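You operate a simulated robot arm through the tools that you are given. There is no shell and no other tool.

Carry out the task below with a simulated robot arm. There is one attempt and no reset: what you move stays moved.

Task
Set both panel knobs from the Batch 62 card, then start extractor and drum.
Fine: the extractor first, with the panel's green buttons.

Only the result counts: the job must be done as asked and must still hold three seconds after the hand-in. Knocking over, shifting, dropping, spilling or breaking anything else fails it.

Robot
A 7-joint arm with a fingered hand, fixed in place. Base frame: the origin is at the foot of the arm, x ahead of it, y to its left, z up. Units: mm, degrees, N and s.
With the tool pointing down near the work surface it reaches from about 340 to 700 mm from the base axis. Its first joint turns from -69.0 to 172.0 degrees. Payload 3.4 kg.
The tool frame sits at the grasp point between the pads (the TCP): z along the fingers, y along the line on which they close. The tips reach 25 mm beyond it. The gripper opens to 88 mm. The gripper's body begins 29 mm behind the TCP. The gripper is a hand of 5 fingers: y runs from the thumb to the fingers, the wrist lies at [-13, -97, -162] in the tool frame.
Orientation is told as [roll, pitch, yaw] about the base's x, y, z axes, in that order, counted from this pose: with the fingers straight down and the wrist toward the robot, the tool's x, y and z point along [0, 1, 0], [1, 0, 0] and [0, 0, -1] of the base frame.

Tools
- The arm moves only by the tool play_rows. Its argument "motion" is a list of rows, each a list of 6 numbers: the shift along the tool's x, y, z in units of 200 mm (1.0 is 200 mm), then the turn, a rotation vector about the tool's x, y, z in units of 180 degrees (1.0 is 180 degrees). In form: [[tx, ty, tz, ax, ay, az], ...]. A call has 1 to 20 rows; each row is the pose to reach, as a shift and turn from the pose commanded when the call began, along the tool's axes at that moment. A call with a number of a shift or a turn outside -1 to 1 is refused whole. Rows are played at 5 a second. More than 50 mm and 8.6 degrees between two rows, and nothing of the call is played. Where a pose cannot be reached the arm comes as near as it can. A force on the tool above 40 N (or 10 N above the force at the start of the call, whichever is more), or a blocked arm, ends the call early, and 0.2 s more pass. In this call time passes only in rows, and 0.2 s behind the last. It gives the time, the measured TCP pose, the force on the tool (base axes), the opening and the grip force at its end, in the units of the frame above (readings bear some noise), with the torque about the TCP (base axes, N m) and any sound that the robot's microphone picked up.
- Cameras (640 x 400 px; columns grow to the right, rows downward): "scene" is fixed at [32.8, 499.3, 1715.2]; the picture's right is [-0.85, -0.53, 0.00], its down [-0.13, 0.21, -0.97] and it looks along [0.51, -0.82, -0.24] (base axes); focal length 323 px, centre (320, 200). "wrist" rides on the gripper at [59, -79, -105] in the tool frame; the picture's right is [-0.73, 0.32, -0.61], its down [-0.62, -0.68, 0.38] and it looks along [-0.29, 0.66, 0.70] (tool axes); focal length 234 px, centre (320, 200). There is no depth. A picture from a camera that has moved, and an enlarged one, comes with that camera's place and axes in the base frame and with its lens. The place of the scene camera against the robot may be out by one fixed shift of up to 25 mm in any direction.
- get_image(camera): a new picture of that camera. It takes no simulated time.
- lift_body(by): slides the trunk up (or, below 0, down) by that many mm; the arm rides with it, the base frame stays. It gives what a move gives, with no picture.
- set_fingers(index, middle, ring, little, thumb_bend, thumb_turn): sets how far each is bent, from 0 (flat) to 1 (curled in); at 0.3 the hand is open as for a grip, at 0.7 the pads meet at the TCP. One left out holds its place. A second passes; each finger stops where it meets its share of the squeeze, and holds until it gets a number again. It is the only way to open and close the hand. It gives what a move gives, with no picture; readings hold the bend of each and the force on index, middle, ring, little, thumb and palm. thumb_turn goes from beside the hand (0) to across from the fingers (1), as for a grip.
- enlarge(camera, box): a new picture of the part [left, top, right, bottom] of that camera's present view, enlarged. It takes no simulated time.
- close_job(): hands the job in; it is judged then, once.

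Places have to be worked out from the pictures, the camera data and where the tool is seen. Open the gripper and draw the arm clear of the work before you hand the job in, unless the task says otherwise.

The tools are called after "Emit:" by a JSON object that holds its "method" and its "body". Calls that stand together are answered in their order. play_rows: Moves the arm, as the interface text tells. Its arguments: {"type":"object","properties":{"motion":{"type":"array"}},"required":["motion"]} The other tools are called the same way: lift_body (by) slides the trunk up or down; set_fingers (index, middle, ring, little, thumb_bend, thumb_turn) moves the fingers one by one; get_image (camera) takes a picture; enlarge (camera, box) takes an enlarged picture of a part of a camera's view; close_job () hands the job in.

At the start:

```text
time: 0.0
tool_pos: [304.6, -252.6, 1498.9]
orientation: [0.0, -0.1, -0.1]
wrist_force: [0.1, 0.0, 0.0]
moment: [-0.01, 0.01, -0.02]
grip_width: 87.7
grip_force: 0.0
shape: jaw
bend: [0.3, 0.3, 0.3, 0.3, 0.3, 0.98]
finger forces: [0.0, 0.0, 0.0, 0.0, 0.0, 0.1]
trunk travel left (down, up): [-875.0, 65.0]
```

scene: 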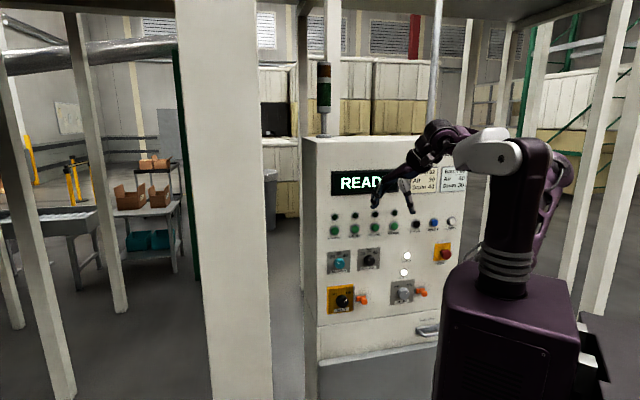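
wrist: 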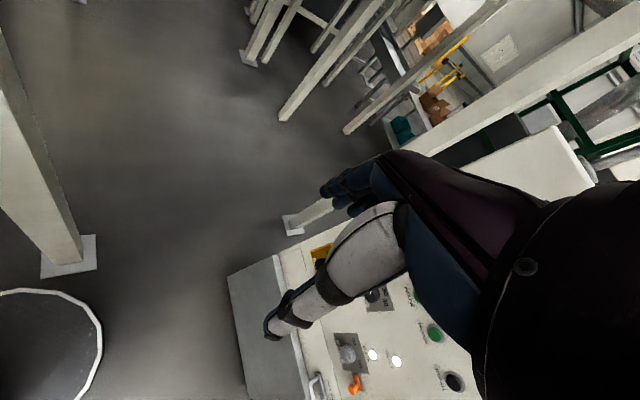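

I'll start by looking closely at the panel and the cards in the scene camera.

Emit:
{"method": "enlarge", "body": {"camera": "scene", "box": [310, 150, 480, 256]}}

Emit:
{"method": "enlarge", "body": {"camera": "scene", "box": [390, 150, 480, 206]}}

Emit:
{"method": "enlarge", "body": {"camera": "scene", "box": [315, 230, 475, 330]}}

```text
3.76 times, centred on (395, 203) of scene
camera zoom: at [32.8, 499.3, 1715.2], right [-0.85, -0.53, 0.0], down [-0.13, 0.21, -0.97], along [0.51, -0.82, -0.24], focal length 1216 px, centre (38, 189)
```

zoom: 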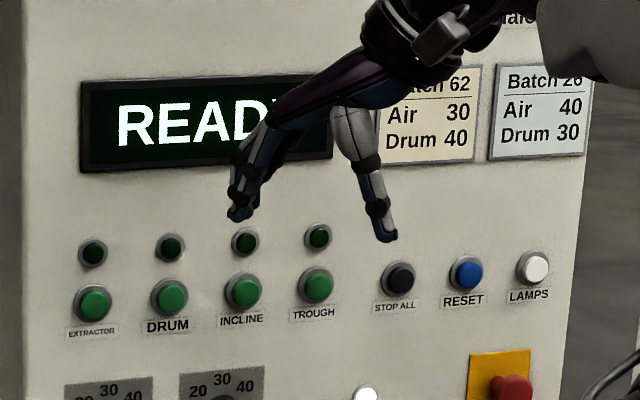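

```text
7.11 times, centred on (435, 178) of scene
camera zoom: at [32.8, 499.3, 1715.2], right [-0.85, -0.53, 0.0], down [-0.13, 0.21, -0.97], along [0.51, -0.82, -0.24], focal length 2296 px, centre (-498, 356)
```

zoom: 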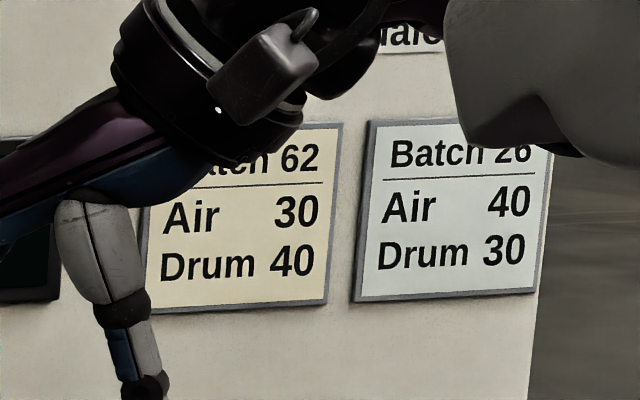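

```text
4.00 times, centred on (395, 280) of scene
camera zoom: at [32.8, 499.3, 1715.2], right [-0.85, -0.53, 0.0], down [-0.13, 0.21, -0.97], along [0.51, -0.82, -0.24], focal length 1292 px, centre (20, -120)
```

zoom: 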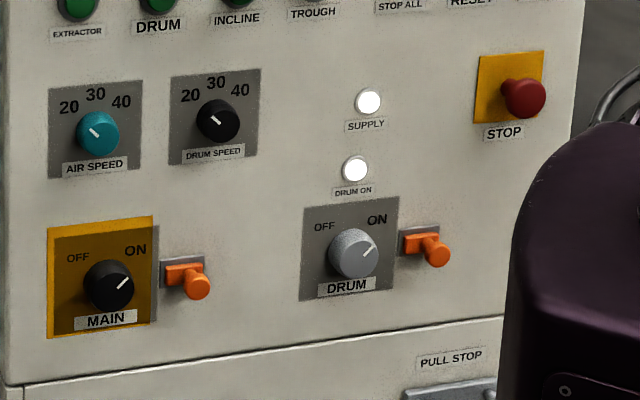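

The Batch 62 card reads Air 30 and Drum 40, and both knobs now stand at 20. Another card above is hidden by the arm, so I'll enlarge the wrist view and the top of the panel before moving.

Emit:
{"method": "enlarge", "body": {"camera": "wrist", "box": [240, 130, 480, 280]}}

Emit:
{"method": "enlarge", "body": {"camera": "wrist", "box": [230, 240, 486, 400]}}

Emit:
{"method": "enlarge", "body": {"camera": "scene", "box": [300, 50, 540, 200]}}

```text
2.67 times, centred on (360, 205) of wrist
camera zoom: at [224.4, -194.1, 1604.0], right [0.32, -0.73, 0.61], down [-0.68, -0.62, -0.38], along [0.66, -0.29, -0.7], focal length 624 px, centre (213, 187)
```

zoom: 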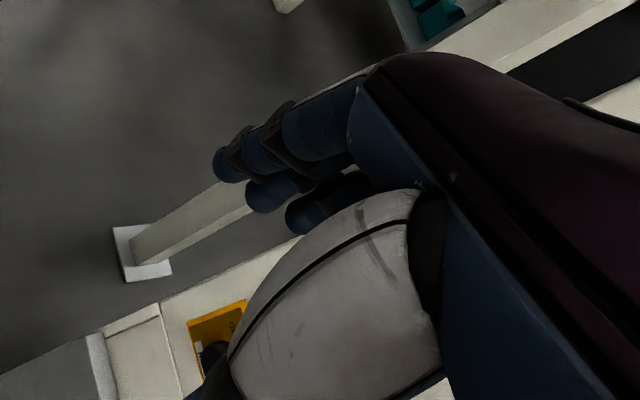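

```text
2.50 times, centred on (358, 320) of wrist
camera zoom: at [224.4, -194.1, 1604.0], right [0.32, -0.73, 0.61], down [-0.68, -0.62, -0.38], along [0.66, -0.29, -0.7], focal length 585 px, centre (225, -100)
```

zoom: 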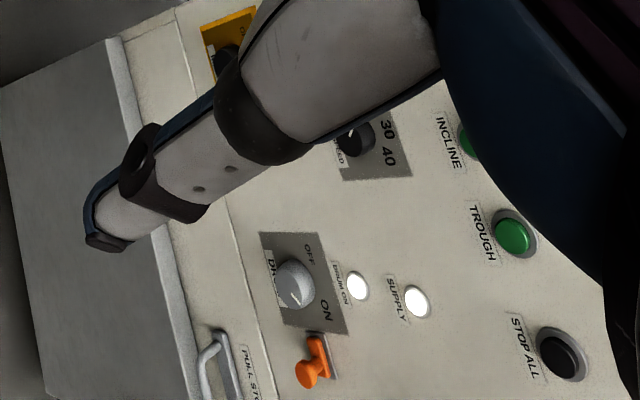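

```text
2.67 times, centred on (420, 125) of scene
camera zoom: at [32.8, 499.3, 1715.2], right [-0.85, -0.53, 0.0], down [-0.13, 0.21, -0.97], along [0.51, -0.82, -0.24], focal length 861 px, centre (53, 400)
```

zoom: 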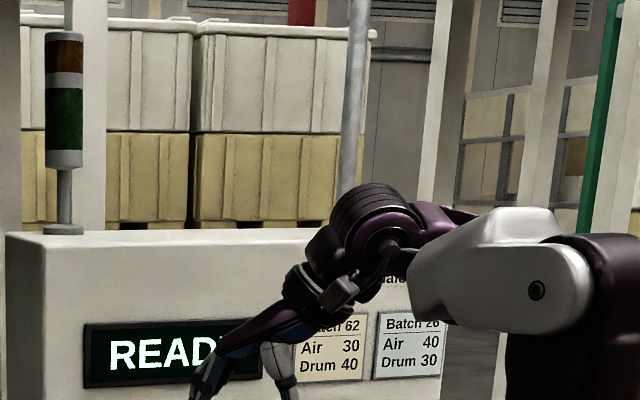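

The panel appears to stand around azimuth −45° from the base, facing the robot, and TCP has plenty of clearance. I'll yaw the hand toward the panel in place, then look again.

Emit:
{"method": "play_rows", "body": {"motion": [[0, 0, 0, 0, 0, 0.03], [0, 0, 0, 0, 0, 0.07], [0, 0, 0, 0, 0, 0.11], [0, 0, 0, 0, 0, 0.15], [0, 0, 0, 0, 0, 0.19], [0, 0, 0, 0, 0, 0.225], [0, 0, 0, 0, 0, 0.25]]}}

```text
time: 1.6
tool_pos: [304.0, -252.1, 1499.5]
orientation: [0.1, -0.1, -45.1]
wrist_force: [0.2, -0.1, 0.4]
moment: [0.01, 0.0, -0.03]
grip_width: 87.7
grip_force: 0.1
shape: jaw
bend: [0.3, 0.3, 0.3, 0.3, 0.3, 0.98]
finger forces: [0.0, 0.0, 0.1, 0.0, 0.0, 0.1]
trunk travel left (down, up): [-875.0, 65.0]
```

The yaw worked (-45.1°). Next I pitch the hand up 45° so the wrist camera looks straight at the panel.

Emit:
{"method": "play_rows", "body": {"motion": [[0, 0, 0, -0.03, 0, 0], [0, 0, 0, -0.07, 0, 0], [0, 0, 0, -0.11, 0, 0], [0, 0, 0, -0.15, 0, 0], [0, 0, 0, -0.19, 0, 0], [0, 0, 0, -0.225, 0, 0], [0, 0, 0, -0.25, 0, 0]]}}

Emit:
{"method": "get_image", "body": {"camera": "wrist"}}

Emit:
{"method": "get_image", "body": {"camera": "scene"}}

```text
time: 3.2
tool_pos: [325.4, -290.6, 1547.4]
orientation: [0.2, -44.9, -44.6]
wrist_force: [0.7, -0.2, 0.6]
moment: [-0.01, 0.02, 0.01]
grip_width: 87.7
grip_force: 0.2
shape: jaw
bend: [0.3, 0.3, 0.3, 0.3, 0.3, 0.98]
finger forces: [0.0, 0.0, 0.0, 0.0, 0.0, 0.0]
out of reach, approached as far as the arm can: row 4, 5, 6, 7
trunk travel left (down, up): [-875.0, 65.0]
```

```text
taken
camera wrist: at [273.7, -157.3, 1564.9], right [-0.65, -0.38, 0.66], down [-0.59, -0.3, -0.75], along [0.48, -0.88, -0.03], focal length 234 px, centre (320, 200)
```

wrist: 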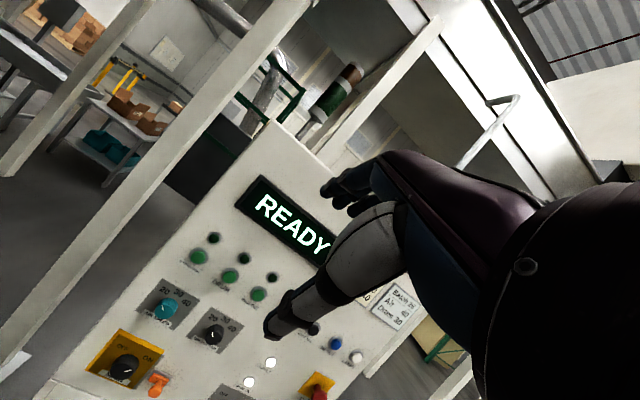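

```text
taken
```

scene: 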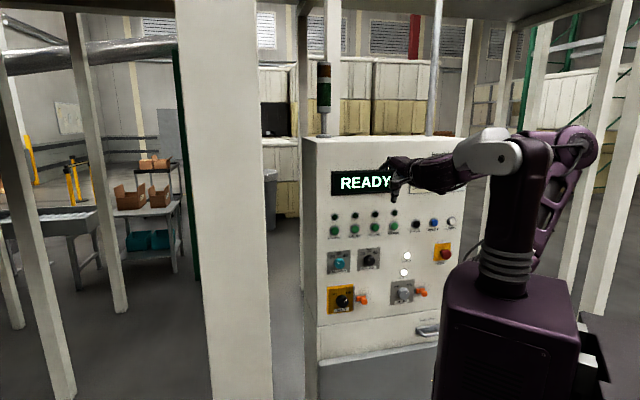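

Now the wrist camera sees the panel well. I'll enlarge it to measure features.

Emit:
{"method": "enlarge", "body": {"camera": "wrist", "box": [80, 220, 272, 340]}}

Emit:
{"method": "enlarge", "body": {"camera": "wrist", "box": [80, 280, 272, 400]}}

Emit:
{"method": "enlarge", "body": {"camera": "wrist", "box": [250, 270, 442, 390]}}

Emit:
{"method": "enlarge", "body": {"camera": "scene", "box": [320, 125, 480, 225]}}

```text
3.33 times, centred on (176, 280) of wrist
camera zoom: at [273.7, -157.3, 1564.9], right [-0.65, -0.38, 0.66], down [-0.59, -0.3, -0.75], along [0.48, -0.88, -0.03], focal length 781 px, centre (800, -67)
```

zoom: 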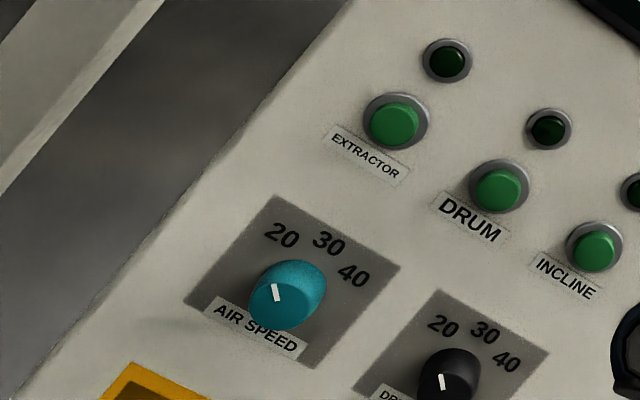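

```text
3.33 times, centred on (176, 340) of wrist
camera zoom: at [273.7, -157.3, 1564.9], right [-0.65, -0.38, 0.66], down [-0.59, -0.3, -0.75], along [0.48, -0.88, -0.03], focal length 781 px, centre (800, -267)
```

zoom: 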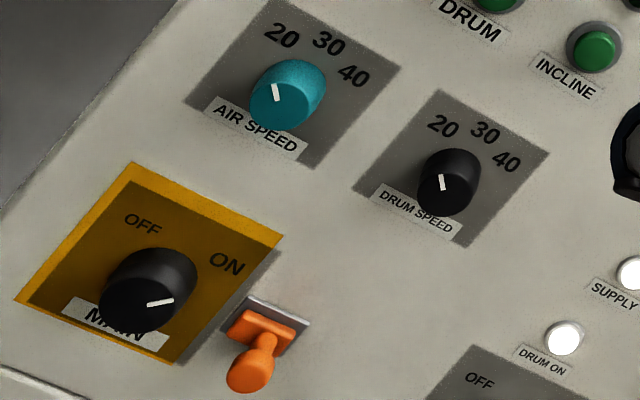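

```text
3.33 times, centred on (346, 330) of wrist
camera zoom: at [273.7, -157.3, 1564.9], right [-0.65, -0.38, 0.66], down [-0.59, -0.3, -0.75], along [0.48, -0.88, -0.03], focal length 781 px, centre (233, -233)
```

zoom: 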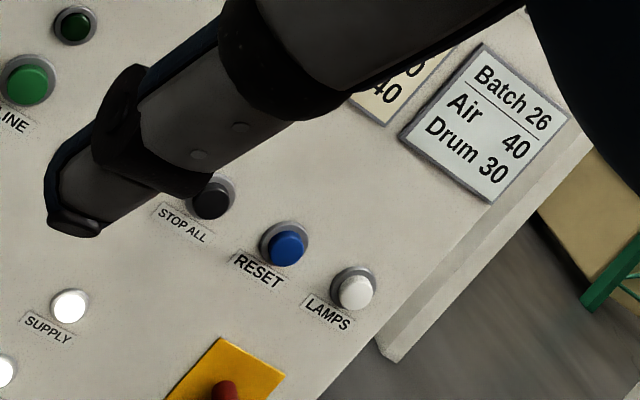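

```text
4.00 times, centred on (400, 175) of scene
camera zoom: at [32.8, 499.3, 1715.2], right [-0.85, -0.53, 0.0], down [-0.13, 0.21, -0.97], along [0.51, -0.82, -0.24], focal length 1292 px, centre (0, 300)
```

zoom: 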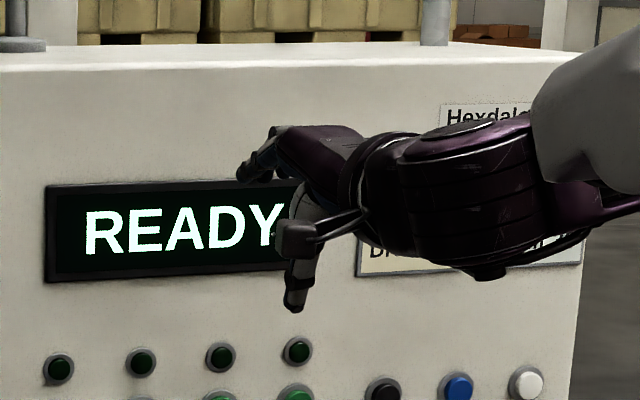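

Triangulating the two wrist views puts the panel about 790 mm out along azimuth −45°. The green buttons are at z≈1300 and the knobs at z≈1170 (Air near (583,−534), Drum speed near (500,−617)). I'll lower the trunk so the arm works at that height.

Emit:
{"method": "lift_body", "body": {"by": -250}}

Emit:
{"method": "get_image", "body": {"camera": "wrist"}}

Emit:
{"method": "get_image", "body": {"camera": "scene"}}

```text
time: 5.8
tool_pos: [326.5, -290.1, 1296.9]
orientation: [0.1, -44.8, -44.5]
wrist_force: [0.8, 0.4, 0.4]
moment: [0.01, 0.02, 0.01]
grip_width: 87.7
grip_force: 0.1
shape: jaw
bend: [0.3, 0.3, 0.3, 0.3, 0.3, 0.98]
finger forces: [0.0, 0.0, 0.0, 0.0, 0.0, 0.0]
trunk travel left (down, up): [-625.0, 315.0]
```

```text
taken
camera wrist: at [273.8, -157.1, 1314.9], right [-0.65, -0.38, 0.66], down [-0.59, -0.3, -0.75], along [0.48, -0.88, -0.03], focal length 234 px, centre (320, 200)
```

wrist: 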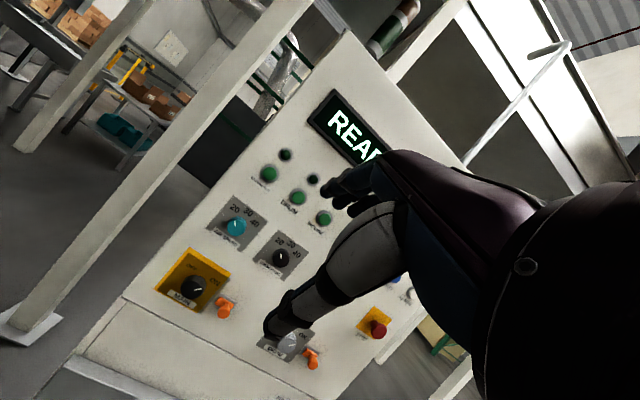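

```text
taken
```

scene: 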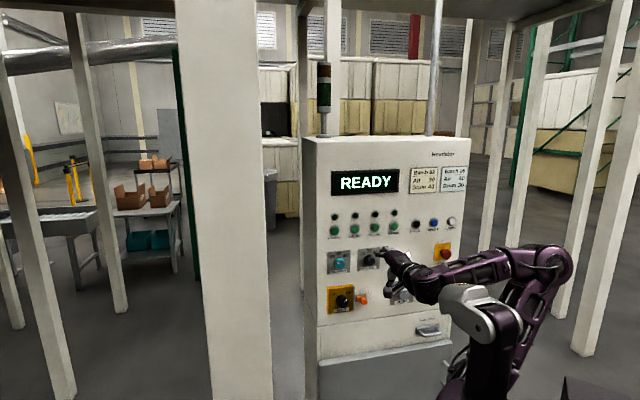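

The card area is clear now. I'll read the cards and re-measure the features from this second height (250 mm baseline).

Emit:
{"method": "enlarge", "body": {"camera": "scene", "box": [395, 140, 475, 190]}}

Emit:
{"method": "enlarge", "body": {"camera": "wrist", "box": [150, 130, 342, 250]}}

Emit:
{"method": "enlarge", "body": {"camera": "wrist", "box": [150, 190, 342, 310]}}

Emit:
{"method": "enlarge", "body": {"camera": "wrist", "box": [250, 140, 442, 260]}}

```text
8.00 times, centred on (435, 165) of scene
camera zoom: at [32.8, 499.3, 1715.2], right [-0.85, -0.53, 0.0], down [-0.13, 0.21, -0.97], along [0.51, -0.82, -0.24], focal length 2583 px, centre (-600, 480)
```

zoom: 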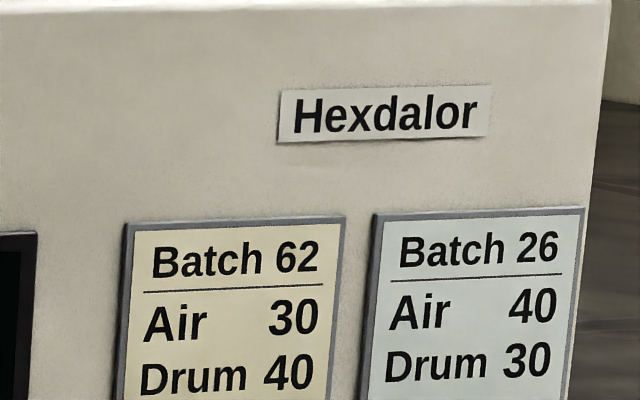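

```text
3.33 times, centred on (246, 190) of wrist
camera zoom: at [273.8, -157.1, 1314.9], right [-0.65, -0.38, 0.66], down [-0.59, -0.3, -0.75], along [0.48, -0.88, -0.03], focal length 781 px, centre (567, 233)
```

zoom: 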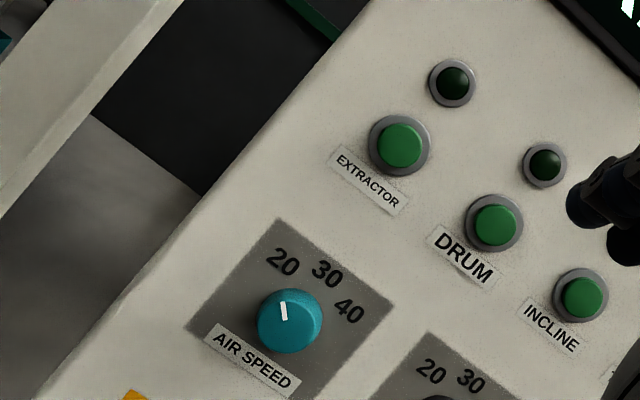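

```text
3.33 times, centred on (246, 250) of wrist
camera zoom: at [273.8, -157.1, 1314.9], right [-0.65, -0.38, 0.66], down [-0.59, -0.3, -0.75], along [0.48, -0.88, -0.03], focal length 781 px, centre (567, 33)
```

zoom: 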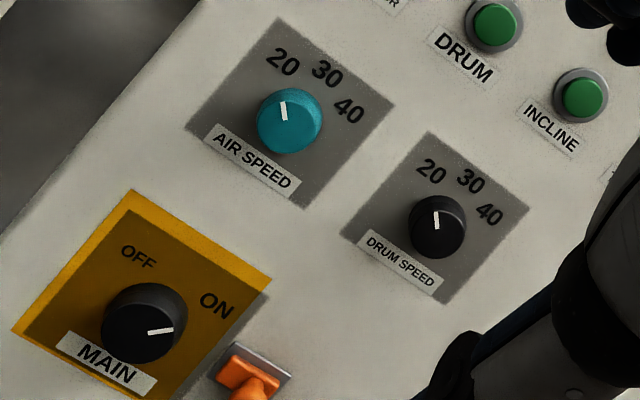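

```text
3.33 times, centred on (346, 200) of wrist
camera zoom: at [273.8, -157.1, 1314.9], right [-0.65, -0.38, 0.66], down [-0.59, -0.3, -0.75], along [0.48, -0.88, -0.03], focal length 781 px, centre (233, 200)
```

zoom: 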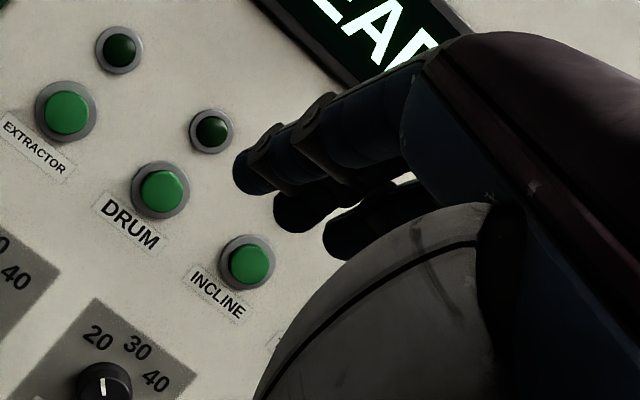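

The Batch 62 card confirms Air 30, Drum 40, and "Hexdalor" is just the maker's label. The better baseline puts the panel face at about 850 mm along (0.707,−0.707). Air is near (619,−569,1131) and Drum speed near (525,−657,1132); Extractor is near (633,−559,1270) and the Drum button near (575,−621,1269). Now I'll curl the middle, ring and little fingers to see which finger is the index.

Emit:
{"method": "set_fingers", "body": {"middle": 1.0, "ring": 1.0, "little": 1.0}}

Emit:
{"method": "enlarge", "body": {"camera": "wrist", "box": [240, 120, 480, 270]}}

Emit:
{"method": "enlarge", "body": {"camera": "scene", "box": [360, 230, 520, 330]}}

```text
time: 6.8
tool_pos: [326.4, -291.8, 1296.9]
orientation: [0.1, -44.8, -44.5]
wrist_force: [-0.8, -0.1, -0.2]
moment: [-0.01, -0.02, 0.0]
grip_width: 84.3
grip_force: 0.1
shape: fingers
bend: [0.3, 1.0, 1.0, 1.0, 0.3, 0.98]
finger forces: [0.0, 0.0, 0.1, 0.1, 0.0, 0.1]
trunk travel left (down, up): [-625.0, 315.0]
```

```text
2.67 times, centred on (360, 195) of wrist
camera zoom: at [273.8, -157.2, 1314.8], right [-0.65, -0.38, 0.66], down [-0.59, -0.3, -0.75], along [0.48, -0.88, -0.03], focal length 624 px, centre (213, 213)
```

zoom: 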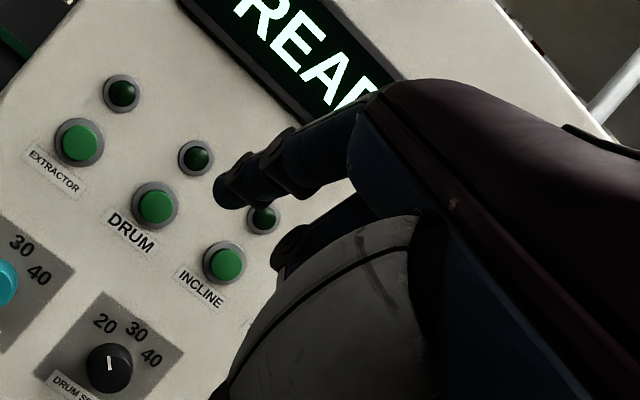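

```text
4.00 times, centred on (440, 280) of scene
camera zoom: at [32.8, 499.3, 1715.2], right [-0.85, -0.53, 0.0], down [-0.13, 0.21, -0.97], along [0.51, -0.82, -0.24], focal length 1292 px, centre (-160, -120)
```

zoom: 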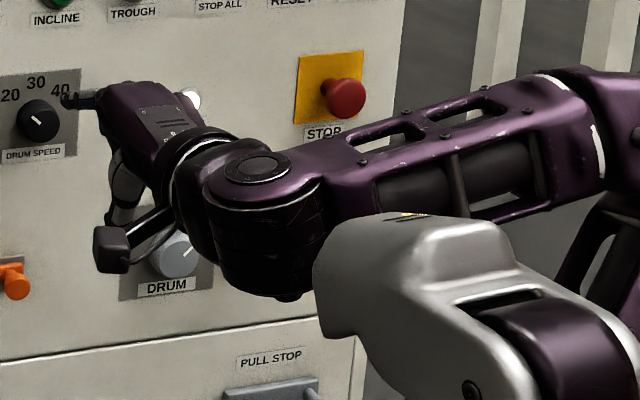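

The index is the +x-side finger, nearest the camera. I'll flatten it to see where a pointing fingertip lies in this tilted hand pose.

Emit:
{"method": "set_fingers", "body": {"index": 0.0}}

Emit:
{"method": "enlarge", "body": {"camera": "wrist", "box": [240, 120, 480, 270]}}

Emit:
{"method": "enlarge", "body": {"camera": "scene", "box": [360, 230, 520, 330]}}

```text
time: 7.8
tool_pos: [326.5, -290.8, 1296.1]
orientation: [0.2, -44.8, -44.4]
wrist_force: [1.4, -0.8, -0.2]
moment: [-0.02, 0.02, 0.03]
grip_width: 117.8
grip_force: 0.1
shape: fingers
bend: [0.0, 1.0, 1.0, 1.0, 0.3, 0.98]
finger forces: [0.0, 0.0, 0.1, 0.0, 0.0, 0.0]
trunk travel left (down, up): [-625.0, 315.0]
```

```text
2.67 times, centred on (360, 195) of wrist
camera zoom: at [273.8, -157.2, 1314.8], right [-0.65, -0.38, 0.66], down [-0.59, -0.3, -0.75], along [0.48, -0.88, -0.03], focal length 624 px, centre (213, 213)
```

zoom: 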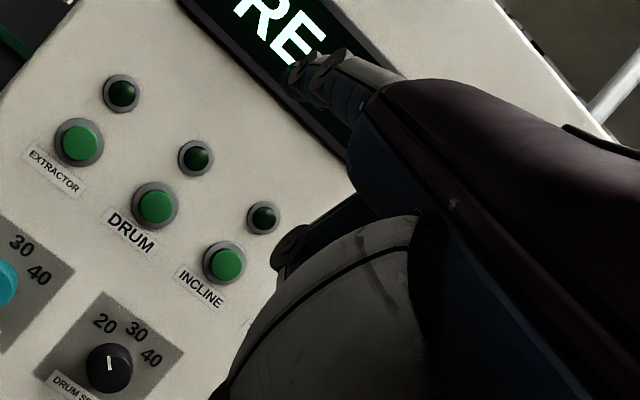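

```text
4.00 times, centred on (440, 280) of scene
camera zoom: at [32.8, 499.3, 1715.2], right [-0.85, -0.53, 0.0], down [-0.13, 0.21, -0.97], along [0.51, -0.82, -0.24], focal length 1292 px, centre (-160, -120)
```

zoom: 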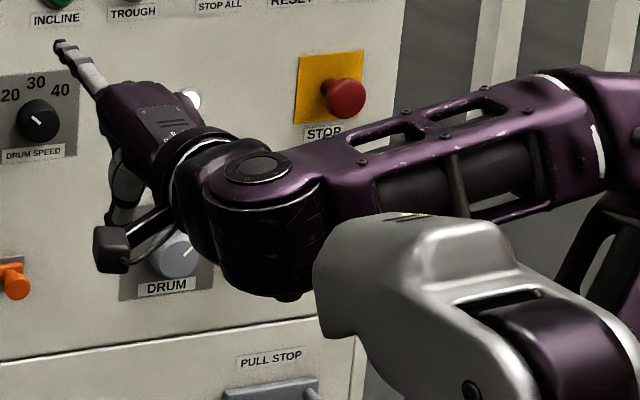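

The flat index tip sits roughly at tool [14, 73, −8], pointing about 56° from tool z toward y. That suits button presses in this 45° pose. Next I'll reopen the hand to its grip shape, lower the trunk further, and test the horizontal-tool pose for the knobs in free space.

Emit:
{"method": "set_fingers", "body": {"index": 0.3, "middle": 0.3, "ring": 0.3, "little": 0.3}}

Emit:
{"method": "lift_body", "body": {"by": -200}}

```text
time: 8.8
tool_pos: [325.9, -290.2, 1295.9]
orientation: [0.2, -44.7, -44.4]
wrist_force: [0.1, 0.2, -0.7]
moment: [0.0, 0.01, -0.02]
grip_width: 84.6
grip_force: 0.1
shape: fingers
bend: [0.3, 0.3, 0.3, 0.3, 0.3, 0.98]
finger forces: [0.0, 0.1, 0.0, 0.0, 0.0, 0.1]
trunk travel left (down, up): [-625.0, 315.0]
```

```text
time: 10.9
tool_pos: [326.2, -290.5, 1096.4]
orientation: [0.2, -44.8, -44.5]
wrist_force: [0.2, 0.2, -0.5]
moment: [0.0, 0.03, 0.02]
grip_width: 84.7
grip_force: 0.1
shape: fingers
bend: [0.3, 0.3, 0.3, 0.3, 0.3, 0.98]
finger forces: [0.0, 0.0, 0.0, 0.0, 0.0, 0.0]
trunk travel left (down, up): [-425.0, 515.0]
```

Trunk is down; the commanded pose may differ from the actual one after the earlier unreachable rows. I'll move 200 mm forward toward the panel (TCP at ~436 of ~850) and check the result.

Emit:
{"method": "play_rows", "body": {"motion": [[0, 0.14, 0.14, 0, 0, 0], [0, 0.28, 0.28, 0, 0, 0], [0, 0.42, 0.42, 0, 0, 0], [0, 0.56, 0.56, 0, 0, 0], [0, 0.71, 0.705, 0, 0, 0]]}}

Emit:
{"method": "get_image", "body": {"camera": "wrist"}}

Emit:
{"method": "get_image", "body": {"camera": "scene"}}

```text
time: 12.2
tool_pos: [470.2, -431.3, 1096.4]
orientation: [0.1, -44.6, -44.4]
wrist_force: [-0.1, 0.3, 0.4]
moment: [0.02, -0.02, 0.0]
grip_width: 84.6
grip_force: 0.0
shape: fingers
bend: [0.3, 0.3, 0.3, 0.3, 0.3, 0.98]
finger forces: [0.0, 0.0, 0.0, 0.0, 0.0, 0.0]
trunk travel left (down, up): [-425.0, 515.0]
```

```text
taken
camera wrist: at [417.6, -298.3, 1115.5], right [-0.65, -0.38, 0.66], down [-0.59, -0.3, -0.75], along [0.48, -0.88, -0.03], focal length 234 px, centre (320, 200)
```

wrist: 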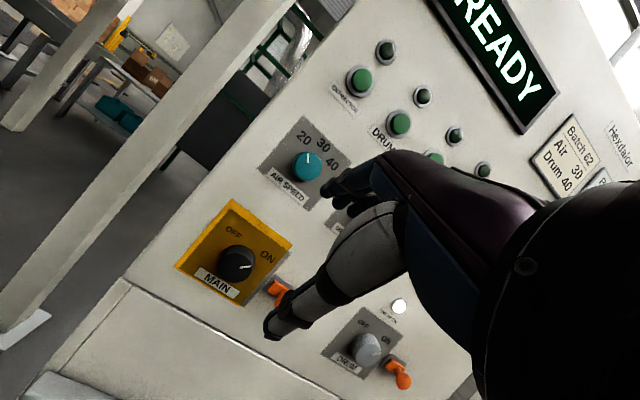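

```text
taken
```

scene: 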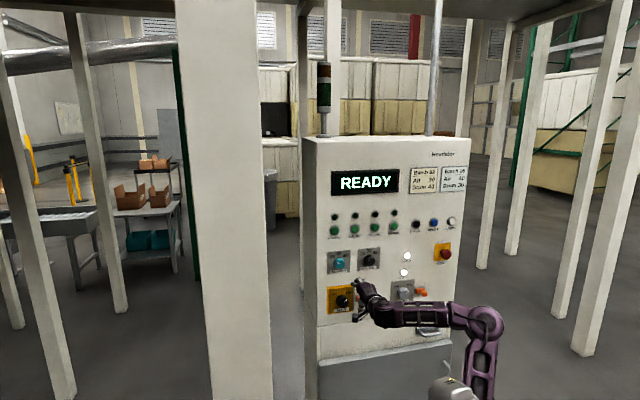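

The commanded pose matches the actual one, so forward reach works. I'll enlarge this closer view for another measurement of the panel.

Emit:
{"method": "enlarge", "body": {"camera": "wrist", "box": [250, 20, 442, 140]}}

Emit:
{"method": "enlarge", "body": {"camera": "wrist", "box": [200, 100, 392, 220]}}

```text
3.33 times, centred on (346, 80) of wrist
camera zoom: at [417.6, -298.3, 1115.5], right [-0.65, -0.38, 0.66], down [-0.59, -0.3, -0.75], along [0.48, -0.88, -0.03], focal length 781 px, centre (233, 600)
```

zoom: 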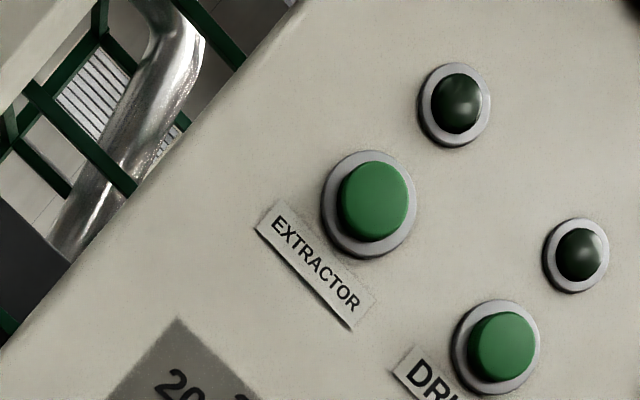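

```text
3.33 times, centred on (296, 160) of wrist
camera zoom: at [417.6, -298.3, 1115.5], right [-0.65, -0.38, 0.66], down [-0.59, -0.3, -0.75], along [0.48, -0.88, -0.03], focal length 781 px, centre (400, 333)
```

zoom: 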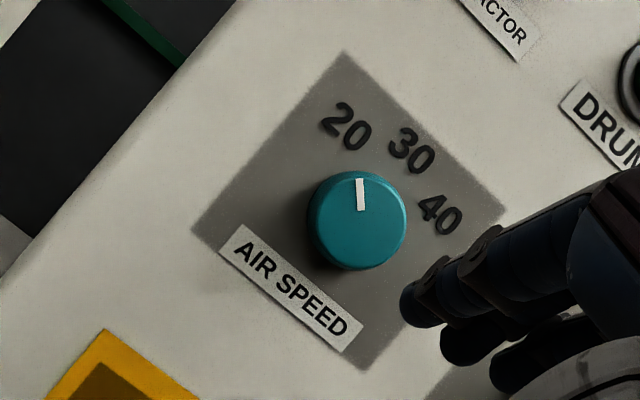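

Consistent: Air knob at about (622,−574,1130), Extractor at (635,−560,1269), Drum button at (575,−620,1269), all with front faces near m≈845. Now I test pitching the tool to horizontal (fingers pointing at the panel, y up) here, ~200 mm from the panel.

Emit:
{"method": "play_rows", "body": {"motion": [[0, 0, 0, -0.04, 0, 0], [0, 0, 0, -0.08, 0, 0], [0, 0, 0, -0.12, 0, 0], [0, 0, 0, -0.16, 0, 0], [0, 0, 0, -0.2, 0, 0], [0, 0, 0, -0.23, 0, 0], [0, 0, 0, -0.252, 0, 0]]}}

Emit:
{"method": "get_image", "body": {"camera": "wrist"}}

Emit:
{"method": "get_image", "body": {"camera": "scene"}}

```text
time: 13.8
tool_pos: [455.2, -407.9, 1104.9]
orientation: [1.2, -72.5, -46.3]
wrist_force: [-0.6, -0.7, 0.6]
moment: [0.03, -0.01, 0.0]
grip_width: 84.9
grip_force: 0.1
shape: fingers
bend: [0.3, 0.3, 0.3, 0.3, 0.3, 0.98]
finger forces: [0.0, 0.1, 0.1, 0.0, 0.0, 0.0]
out of reach, approached as far as the arm can: row 4, 5, 6, 7
trunk travel left (down, up): [-425.0, 515.0]
```

```text
taken
camera wrist: at [409.2, -278.3, 1059.8], right [-0.86, -0.17, 0.49], down [-0.33, -0.55, -0.77], along [0.4, -0.82, 0.41], focal length 234 px, centre (320, 200)
```

wrist: 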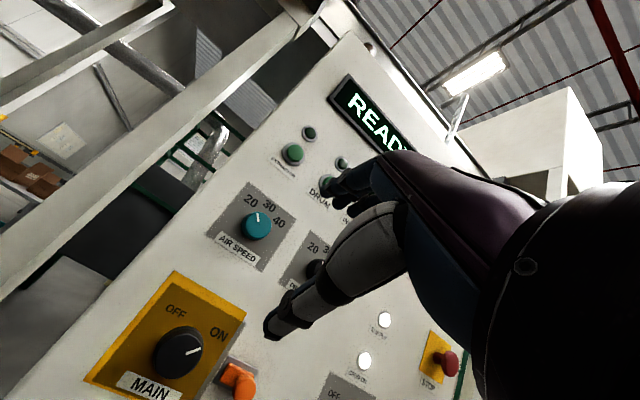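

```text
taken
```

scene: 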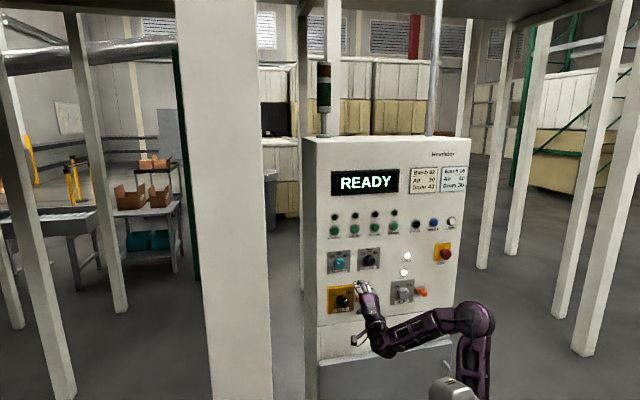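

The wrist joint stopped at about −72° pitch because the forearm is nearly level. With the trunk lower, the forearm will slope upward, so I'll lower it another 250 mm, keep clear of the panel, and then raise the hand.

Emit:
{"method": "lift_body", "body": {"by": -250}}

```text
time: 16.3
tool_pos: [454.2, -406.9, 853.9]
orientation: [1.1, -72.4, -46.2]
wrist_force: [-0.4, -0.3, -0.5]
moment: [-0.05, -0.02, -0.01]
grip_width: 84.6
grip_force: 0.0
shape: fingers
bend: [0.3, 0.3, 0.3, 0.3, 0.3, 0.98]
finger forces: [0.1, 0.1, 0.0, 0.0, 0.1, 0.0]
trunk travel left (down, up): [-175.0, 765.0]
```

TCP is now at z≈854, still ~240 mm off the panel. I'll raise it about 190 mm with a slight forward motion, keeping the orientation.

Emit:
{"method": "play_rows", "body": {"motion": [[0.001, 0.19, -0.028, 0, 0, 0], [0.002, 0.38, -0.057, 0, 0, 0], [0.003, 0.57, -0.085, 0, 0, 0], [0.005, 0.76, -0.114, 0, 0, 0], [0.006, 0.951, -0.142, 0, 0, 0]]}}

```text
time: 17.5
tool_pos: [476.0, -429.2, 1044.8]
orientation: [1.0, -72.5, -46.2]
wrist_force: [0.6, 0.9, 0.0]
moment: [-0.01, 0.04, 0.01]
grip_width: 84.7
grip_force: 0.0
shape: fingers
bend: [0.3, 0.3, 0.3, 0.3, 0.3, 0.98]
finger forces: [0.0, 0.1, 0.0, 0.0, 0.0, 0.1]
trunk travel left (down, up): [-175.0, 765.0]
```

Now I finish raising to z≈1130 while pitching the last 17.5° to bring the fingers horizontal toward the panel.

Emit:
{"method": "play_rows", "body": {"motion": [[0.001, 0.135, -0.043, -0.03, 0, -0.0005], [0.002, 0.27, -0.086, -0.06, 0, -0.001], [0.003, 0.405, -0.128, -0.085, 0, -0.0015], [0.003, 0.405, -0.128, -0.0975, 0, -0.002]]}}

Emit:
{"method": "get_image", "body": {"camera": "wrist"}}

Emit:
{"method": "get_image", "body": {"camera": "scene"}}

```text
time: 18.5
tool_pos: [476.9, -429.5, 1130.0]
orientation: [-147.3, -89.9, 102.3]
wrist_force: [-0.3, 0.3, -0.4]
moment: [0.0, -0.01, 0.01]
grip_width: 84.5
grip_force: 0.1
shape: fingers
bend: [0.3, 0.3, 0.3, 0.3, 0.3, 0.98]
finger forces: [0.1, 0.1, 0.0, 0.1, 0.0, 0.1]
trunk travel left (down, up): [-175.0, 765.0]
```

```text
taken
camera wrist: at [443.9, -313.4, 1049.5], right [-0.94, -0.08, 0.32], down [-0.17, -0.71, -0.68], along [0.29, -0.7, 0.66], focal length 234 px, centre (320, 200)
```

wrist: 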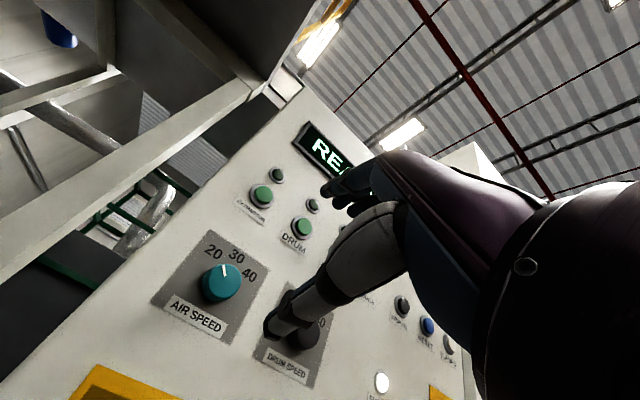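

```text
taken
```

scene: 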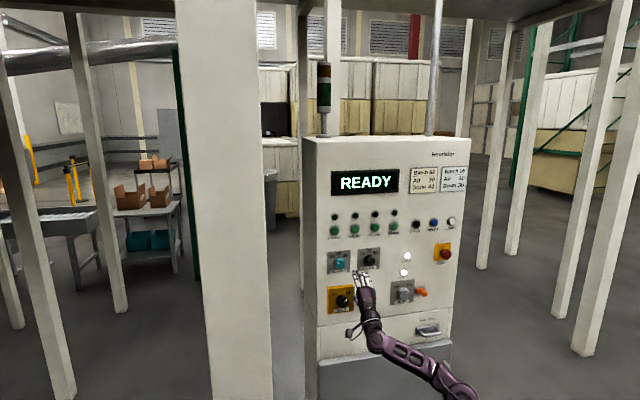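

Excellent, the hand is now horizontal and square to the panel. I'll enlarge the wrist view to fix the Air knob centre from here.

Emit:
{"method": "enlarge", "body": {"camera": "wrist", "box": [140, 210, 332, 330]}}

Emit:
{"method": "enlarge", "body": {"camera": "wrist", "box": [220, 150, 460, 300]}}

Emit:
{"method": "enlarge", "body": {"camera": "scene", "box": [320, 230, 480, 330]}}

```text
3.33 times, centred on (236, 270) of wrist
camera zoom: at [443.9, -313.4, 1049.5], right [-0.94, -0.08, 0.32], down [-0.17, -0.71, -0.68], along [0.29, -0.7, 0.66], focal length 781 px, centre (600, -33)
```

zoom: 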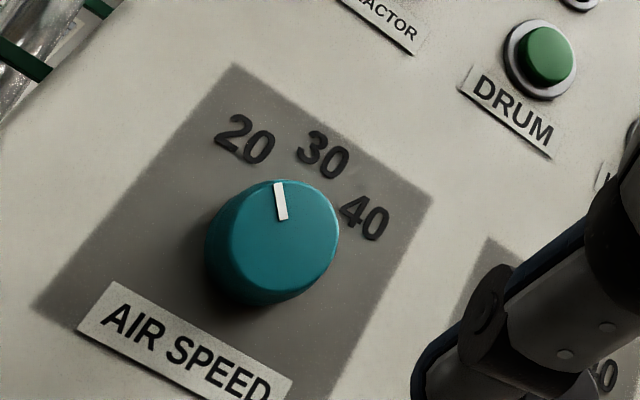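

```text
2.67 times, centred on (340, 225) of wrist
camera zoom: at [443.9, -313.4, 1049.5], right [-0.94, -0.08, 0.32], down [-0.17, -0.71, -0.68], along [0.29, -0.7, 0.66], focal length 624 px, centre (267, 133)
```

zoom: 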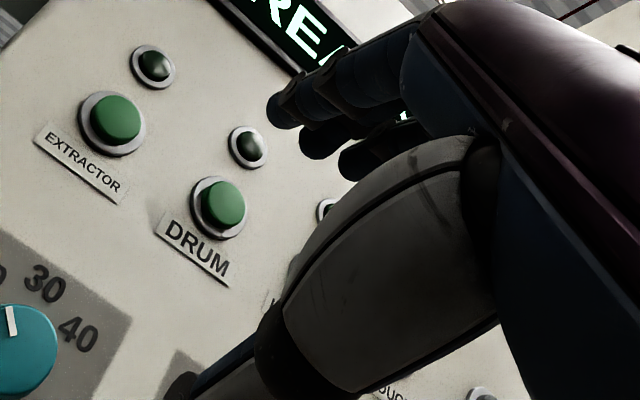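

```text
4.00 times, centred on (400, 280) of scene
camera zoom: at [32.8, 499.3, 1715.2], right [-0.85, -0.53, 0.0], down [-0.13, 0.21, -0.97], along [0.51, -0.82, -0.24], focal length 1292 px, centre (0, -120)
```

zoom: 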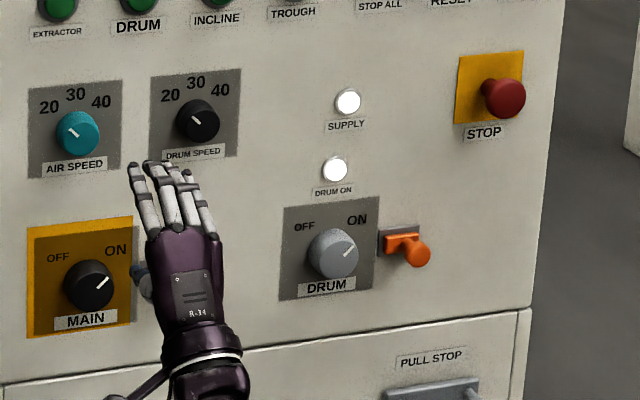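

The tool axes are now aligned to the panel: x is along the panel, y is up, z is into it. The TCP is already level with the Air knob. I'll curl the ring and little fingers out of the way and advance 100 mm, still ~95 mm short of the knob, to check the reach.

Emit:
{"method": "set_fingers", "body": {"ring": 1.0, "little": 1.0}}

Emit:
{"method": "play_rows", "body": {"motion": [[0, 0, 0.12, 0, 0, 0], [0, 0, 0.24, 0, 0, 0], [0, 0, 0.36, 0, 0, 0], [0.005, 0.005, 0.495, 0, 0, 0]]}}

Emit:
{"method": "get_image", "body": {"camera": "wrist"}}

Emit:
{"method": "get_image", "body": {"camera": "scene"}}

```text
time: 19.5
tool_pos: [476.8, -430.2, 1128.3]
orientation: [-28.8, -90.1, -16.3]
wrist_force: [0.4, -0.1, 0.2]
moment: [0.0, -0.02, -0.03]
grip_width: 84.8
grip_force: 0.1
shape: fingers
bend: [0.3, 0.3, 1.0, 1.0, 0.3, 0.98]
finger forces: [0.0, 0.0, 0.1, 0.1, 0.1, 0.0]
trunk travel left (down, up): [-175.0, 765.0]
```

```text
time: 20.5
tool_pos: [528.1, -494.3, 1139.3]
orientation: [20.5, -89.5, -65.7]
wrist_force: [0.7, 0.1, 0.8]
moment: [-0.03, -0.03, -0.01]
grip_width: 84.4
grip_force: 0.0
shape: fingers
bend: [0.3, 0.3, 1.0, 1.0, 0.3, 0.98]
finger forces: [0.1, 0.0, 0.0, 0.0, 0.1, 0.0]
out of reach, approached as far as the arm can: row 3, 4
trunk travel left (down, up): [-175.0, 765.0]
```

```text
taken
camera wrist: at [496.1, -377.0, 1060.1], right [-0.94, -0.08, 0.33], down [-0.17, -0.71, -0.69], along [0.29, -0.7, 0.65], focal length 234 px, centre (320, 200)
```

wrist: 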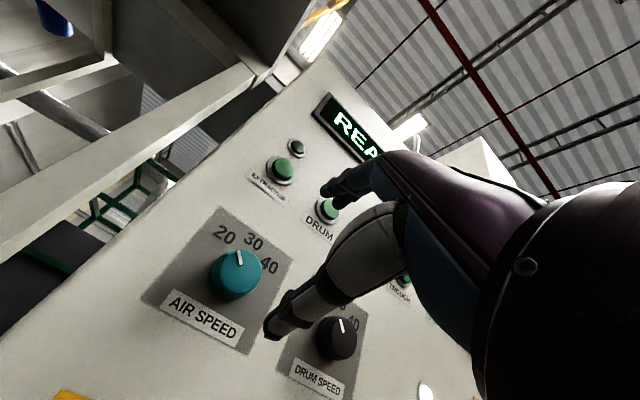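

```text
taken
```

scene: 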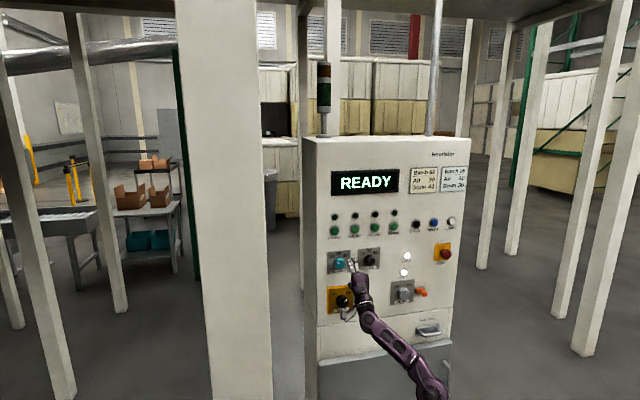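

The arm fell short here (TCP stopped at m≈723 of the ~740 asked). I'll inspect the arm's configuration to see whether reach or a wrist limit is the cause.

Emit:
{"method": "enlarge", "body": {"camera": "scene", "box": [300, 240, 556, 400]}}

```text
2.50 times, centred on (428, 320) of scene
camera zoom: at [32.8, 499.3, 1715.2], right [-0.85, -0.53, 0.0], down [-0.13, 0.21, -0.97], along [0.51, -0.82, -0.24], focal length 807 px, centre (50, -100)
```

zoom: 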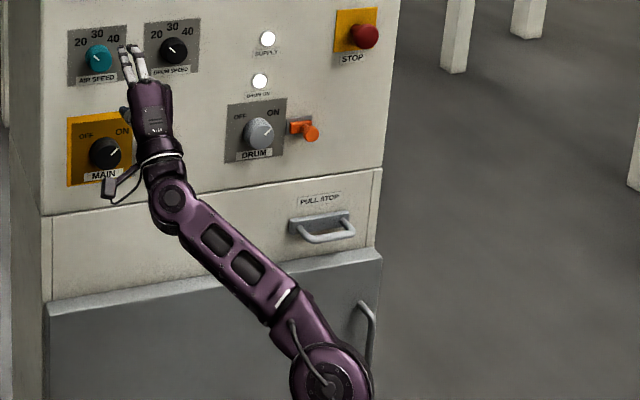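

The wrist-bend limit seems to be what stops me, because the forearm has to slope up more, so the trunk should go lower. I'll back off 60 mm and then lower the trunk by most of its remaining travel.

Emit:
{"method": "play_rows", "body": {"motion": [[0.02, -0.02, -0.1, 0, 0, 0], [0.05, -0.04, -0.2, 0, 0, 0], [0.05, -0.04, -0.3, 0, 0, 0]]}}

Emit:
{"method": "lift_body", "body": {"by": -170}}

```text
time: 21.3
tool_pos: [494.6, -445.4, 1130.6]
orientation: [44.1, -89.9, -89.0]
wrist_force: [0.0, 0.2, -0.1]
moment: [-0.01, -0.01, -0.01]
grip_width: 84.7
grip_force: 0.1
shape: fingers
bend: [0.3, 0.3, 1.0, 1.0, 0.3, 0.98]
finger forces: [0.0, 0.0, 0.1, 0.0, 0.0, 0.0]
trunk travel left (down, up): [-175.0, 765.0]
```

```text
time: 23.2
tool_pos: [493.7, -444.4, 960.0]
orientation: [-37.1, -89.9, -7.9]
wrist_force: [-0.7, -0.7, -0.4]
moment: [-0.01, 0.0, -0.04]
grip_width: 84.8
grip_force: 0.0
shape: fingers
bend: [0.3, 0.3, 1.0, 1.0, 0.3, 0.98]
finger forces: [0.1, 0.0, 0.0, 0.1, 0.0, 0.1]
trunk travel left (down, up): [-5.0, 935.0]
```

Now I raise 171 mm straight up at m≈663 and then extend forward to m≈745.

Emit:
{"method": "play_rows", "body": {"motion": [[0, 0.18, 0, 0, 0, 0], [0, 0.36, 0, 0, 0, 0], [0, 0.54, 0, 0, 0, 0], [0, 0.72, 0, 0, 0, 0], [0, 0.855, 0.05, 0, 0, 0], [0, 0.855, 0.2, 0, 0, 0], [0, 0.855, 0.31, 0, 0, 0], [0, 0.855, 0.41, 0, 0, 0]]}}

```text
time: 25.1
tool_pos: [496.7, -459.2, 1053.0]
orientation: [-73.8, -90.0, 28.8]
wrist_force: [-0.7, -0.1, -0.6]
moment: [-0.04, 0.02, 0.0]
grip_width: 84.6
grip_force: 0.0
shape: fingers
bend: [0.3, 0.3, 1.0, 1.0, 0.3, 0.98]
finger forces: [0.1, 0.0, 0.0, 0.0, 0.0, 0.0]
out of reach, approached as far as the arm can: row 3, 4, 5, 6, 7, 8
trunk travel left (down, up): [-5.0, 935.0]
```

The arm is now reach-limited at the low trunk position (stopped at z≈1053, m≈676). I'll look at the arm's shape before deciding on the best trunk height.

Emit:
{"method": "enlarge", "body": {"camera": "scene", "box": [300, 240, 556, 400]}}

Emit:
{"method": "get_image", "body": {"camera": "wrist"}}

```text
2.50 times, centred on (428, 320) of scene
camera zoom: at [32.8, 499.3, 1715.2], right [-0.85, -0.53, 0.0], down [-0.13, 0.21, -0.97], along [0.51, -0.82, -0.24], focal length 807 px, centre (50, -100)
```

zoom: 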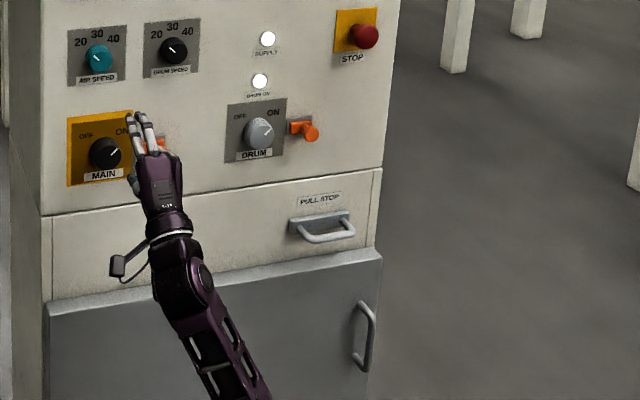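

```text
taken
camera wrist: at [463.4, -343.0, 973.3], right [-0.94, -0.08, 0.32], down [-0.17, -0.71, -0.68], along [0.29, -0.7, 0.66], focal length 234 px, centre (320, 200)
```

wrist: 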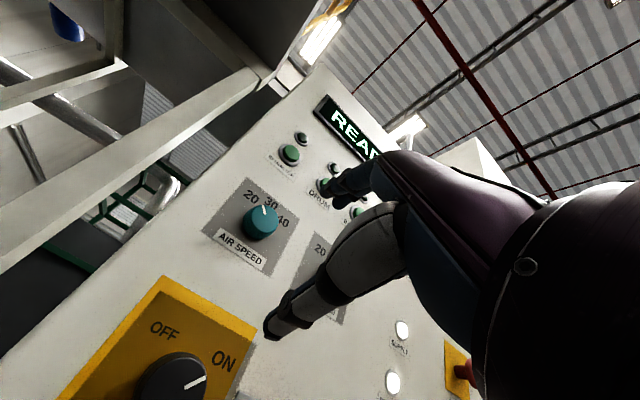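

I'll raise the trunk to an intermediate height where the shoulder is nearer the wrist level (better horizontal reach), keeping ~150 mm clear of the panel.

Emit:
{"method": "lift_body", "body": {"by": 300}}

Emit:
{"method": "play_rows", "body": {"motion": [[0, -0.2, 0, 0, 0, 0], [0, -0.4, 0, 0, 0, 0], [0.02, -0.6, 0, 0, 0, 0], [0.04, -0.8, 0, 0, 0, 0], [0.04, -0.95, 0, 0, 0, 0]]}}

```text
time: 28.1
tool_pos: [495.7, -458.0, 1352.5]
orientation: [-50.9, -89.9, 6.0]
wrist_force: [0.7, 1.1, 0.1]
moment: [-0.02, 0.01, -0.03]
grip_width: 84.6
grip_force: 0.1
shape: fingers
bend: [0.3, 0.3, 1.0, 1.0, 0.3, 0.98]
finger forces: [0.0, 0.0, 0.0, 0.0, 0.1, 0.1]
trunk travel left (down, up): [-305.0, 635.0]
```

```text
time: 29.2
tool_pos: [496.4, -457.8, 1252.8]
orientation: [24.5, -89.6, -69.6]
wrist_force: [0.8, 0.3, 0.6]
moment: [0.01, 0.01, 0.01]
grip_width: 84.6
grip_force: 0.0
shape: fingers
bend: [0.3, 0.3, 1.0, 1.0, 0.3, 0.98]
finger forces: [0.1, 0.0, 0.0, 0.1, 0.1, 0.0]
out of reach, approached as far as the arm can: row 3, 4, 5
trunk travel left (down, up): [-305.0, 635.0]
```

At pitch −90° the wrist limit binds at this height. A grip tilted by about 30° gains reach because the hand is more in line with the forearm, so I'll tilt to −60° and then lower and extend to test.

Emit:
{"method": "play_rows", "body": {"motion": [[0, 0, 0, 0.04, 0, 0], [0, 0, 0, 0.08, 0, 0], [0, 0, 0, 0.12, 0, 0], [0, 0, 0, 0.1645, 0, 0]]}}

```text
time: 30.2
tool_pos: [498.6, -457.1, 1254.0]
orientation: [0.2, -60.2, -45.1]
wrist_force: [1.3, -1.2, 0.0]
moment: [0.01, 0.03, 0.04]
grip_width: 84.7
grip_force: 0.1
shape: fingers
bend: [0.3, 0.3, 1.0, 1.0, 0.3, 0.98]
finger forces: [0.1, 0.0, 0.0, 0.0, 0.0, 0.1]
trunk travel left (down, up): [-305.0, 635.0]
```

Pitch −60° is reached. Now I move 110 mm down and 80 mm forward (to m≈756, z≈1144), still ~70 mm from the knob fronts at the fingertips.

Emit:
{"method": "play_rows", "body": {"motion": [[0, -0.07, 0.155, 0, 0, 0], [0.005, -0.14, 0.31, 0, 0, 0], [0.01, -0.21, 0.465, 0, 0, 0], [0.02, -0.278, 0.62, 0, 0, 0]]}}

```text
time: 31.2
tool_pos: [557.2, -513.0, 1143.9]
orientation: [0.0, -60.3, -45.1]
wrist_force: [0.8, -0.8, 0.0]
moment: [-0.01, -0.02, 0.0]
grip_width: 84.6
grip_force: 0.1
shape: fingers
bend: [0.3, 0.3, 1.0, 1.0, 0.3, 0.98]
finger forces: [0.0, 0.1, 0.1, 0.0, 0.1, 0.0]
trunk travel left (down, up): [-305.0, 635.0]
```

That was reached without any limit. I'll go 22 mm further and 8 mm down to probe the reach, keeping the fingertips ~20 mm short of the knob front, and look.

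Emit:
{"method": "play_rows", "body": {"motion": [[0.005, 0.01, 0.06, 0, 0, 0], [0.01, 0.02, 0.115, 0, 0, 0]]}}

Emit:
{"method": "get_image", "body": {"camera": "wrist"}}

Emit:
{"method": "enlarge", "body": {"camera": "scene", "box": [300, 220, 556, 380]}}

```text
time: 31.9
tool_pos: [574.3, -525.1, 1136.2]
orientation: [-0.1, -60.5, -45.0]
wrist_force: [-0.3, -0.3, 0.0]
moment: [-0.03, 0.0, -0.02]
grip_width: 84.3
grip_force: 0.0
shape: fingers
bend: [0.3, 0.3, 1.0, 1.0, 0.3, 0.98]
finger forces: [0.0, 0.0, 0.0, 0.0, 0.0, 0.0]
trunk travel left (down, up): [-305.0, 635.0]
```

```text
taken
camera wrist: at [523.3, -391.7, 1119.2], right [-0.77, -0.25, 0.58], down [-0.44, -0.44, -0.78], along [0.45, -0.86, 0.23], focal length 234 px, centre (320, 200)
```

wrist: 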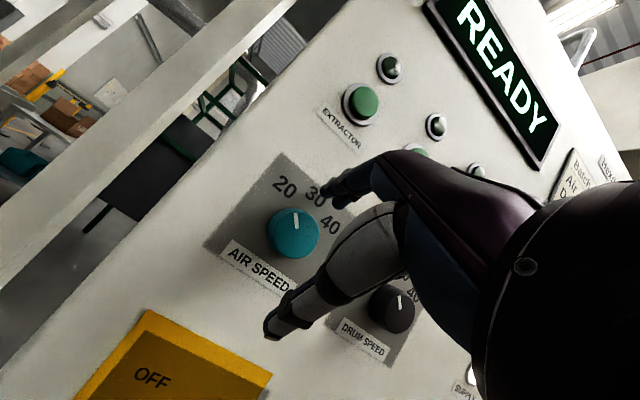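

```text
2.50 times, centred on (428, 300) of scene
camera zoom: at [32.8, 499.3, 1715.2], right [-0.85, -0.53, 0.0], down [-0.13, 0.21, -0.97], along [0.51, -0.82, -0.24], focal length 807 px, centre (50, -50)
```

zoom: 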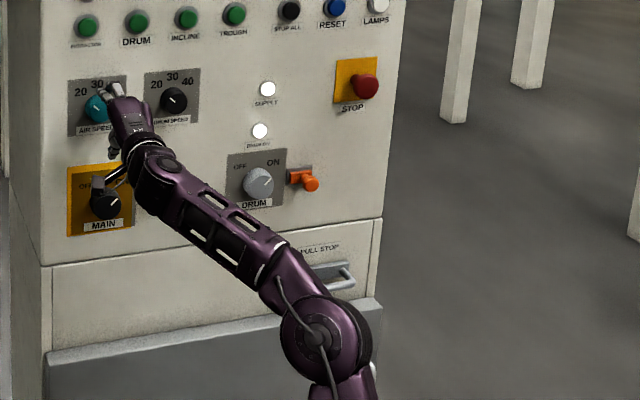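

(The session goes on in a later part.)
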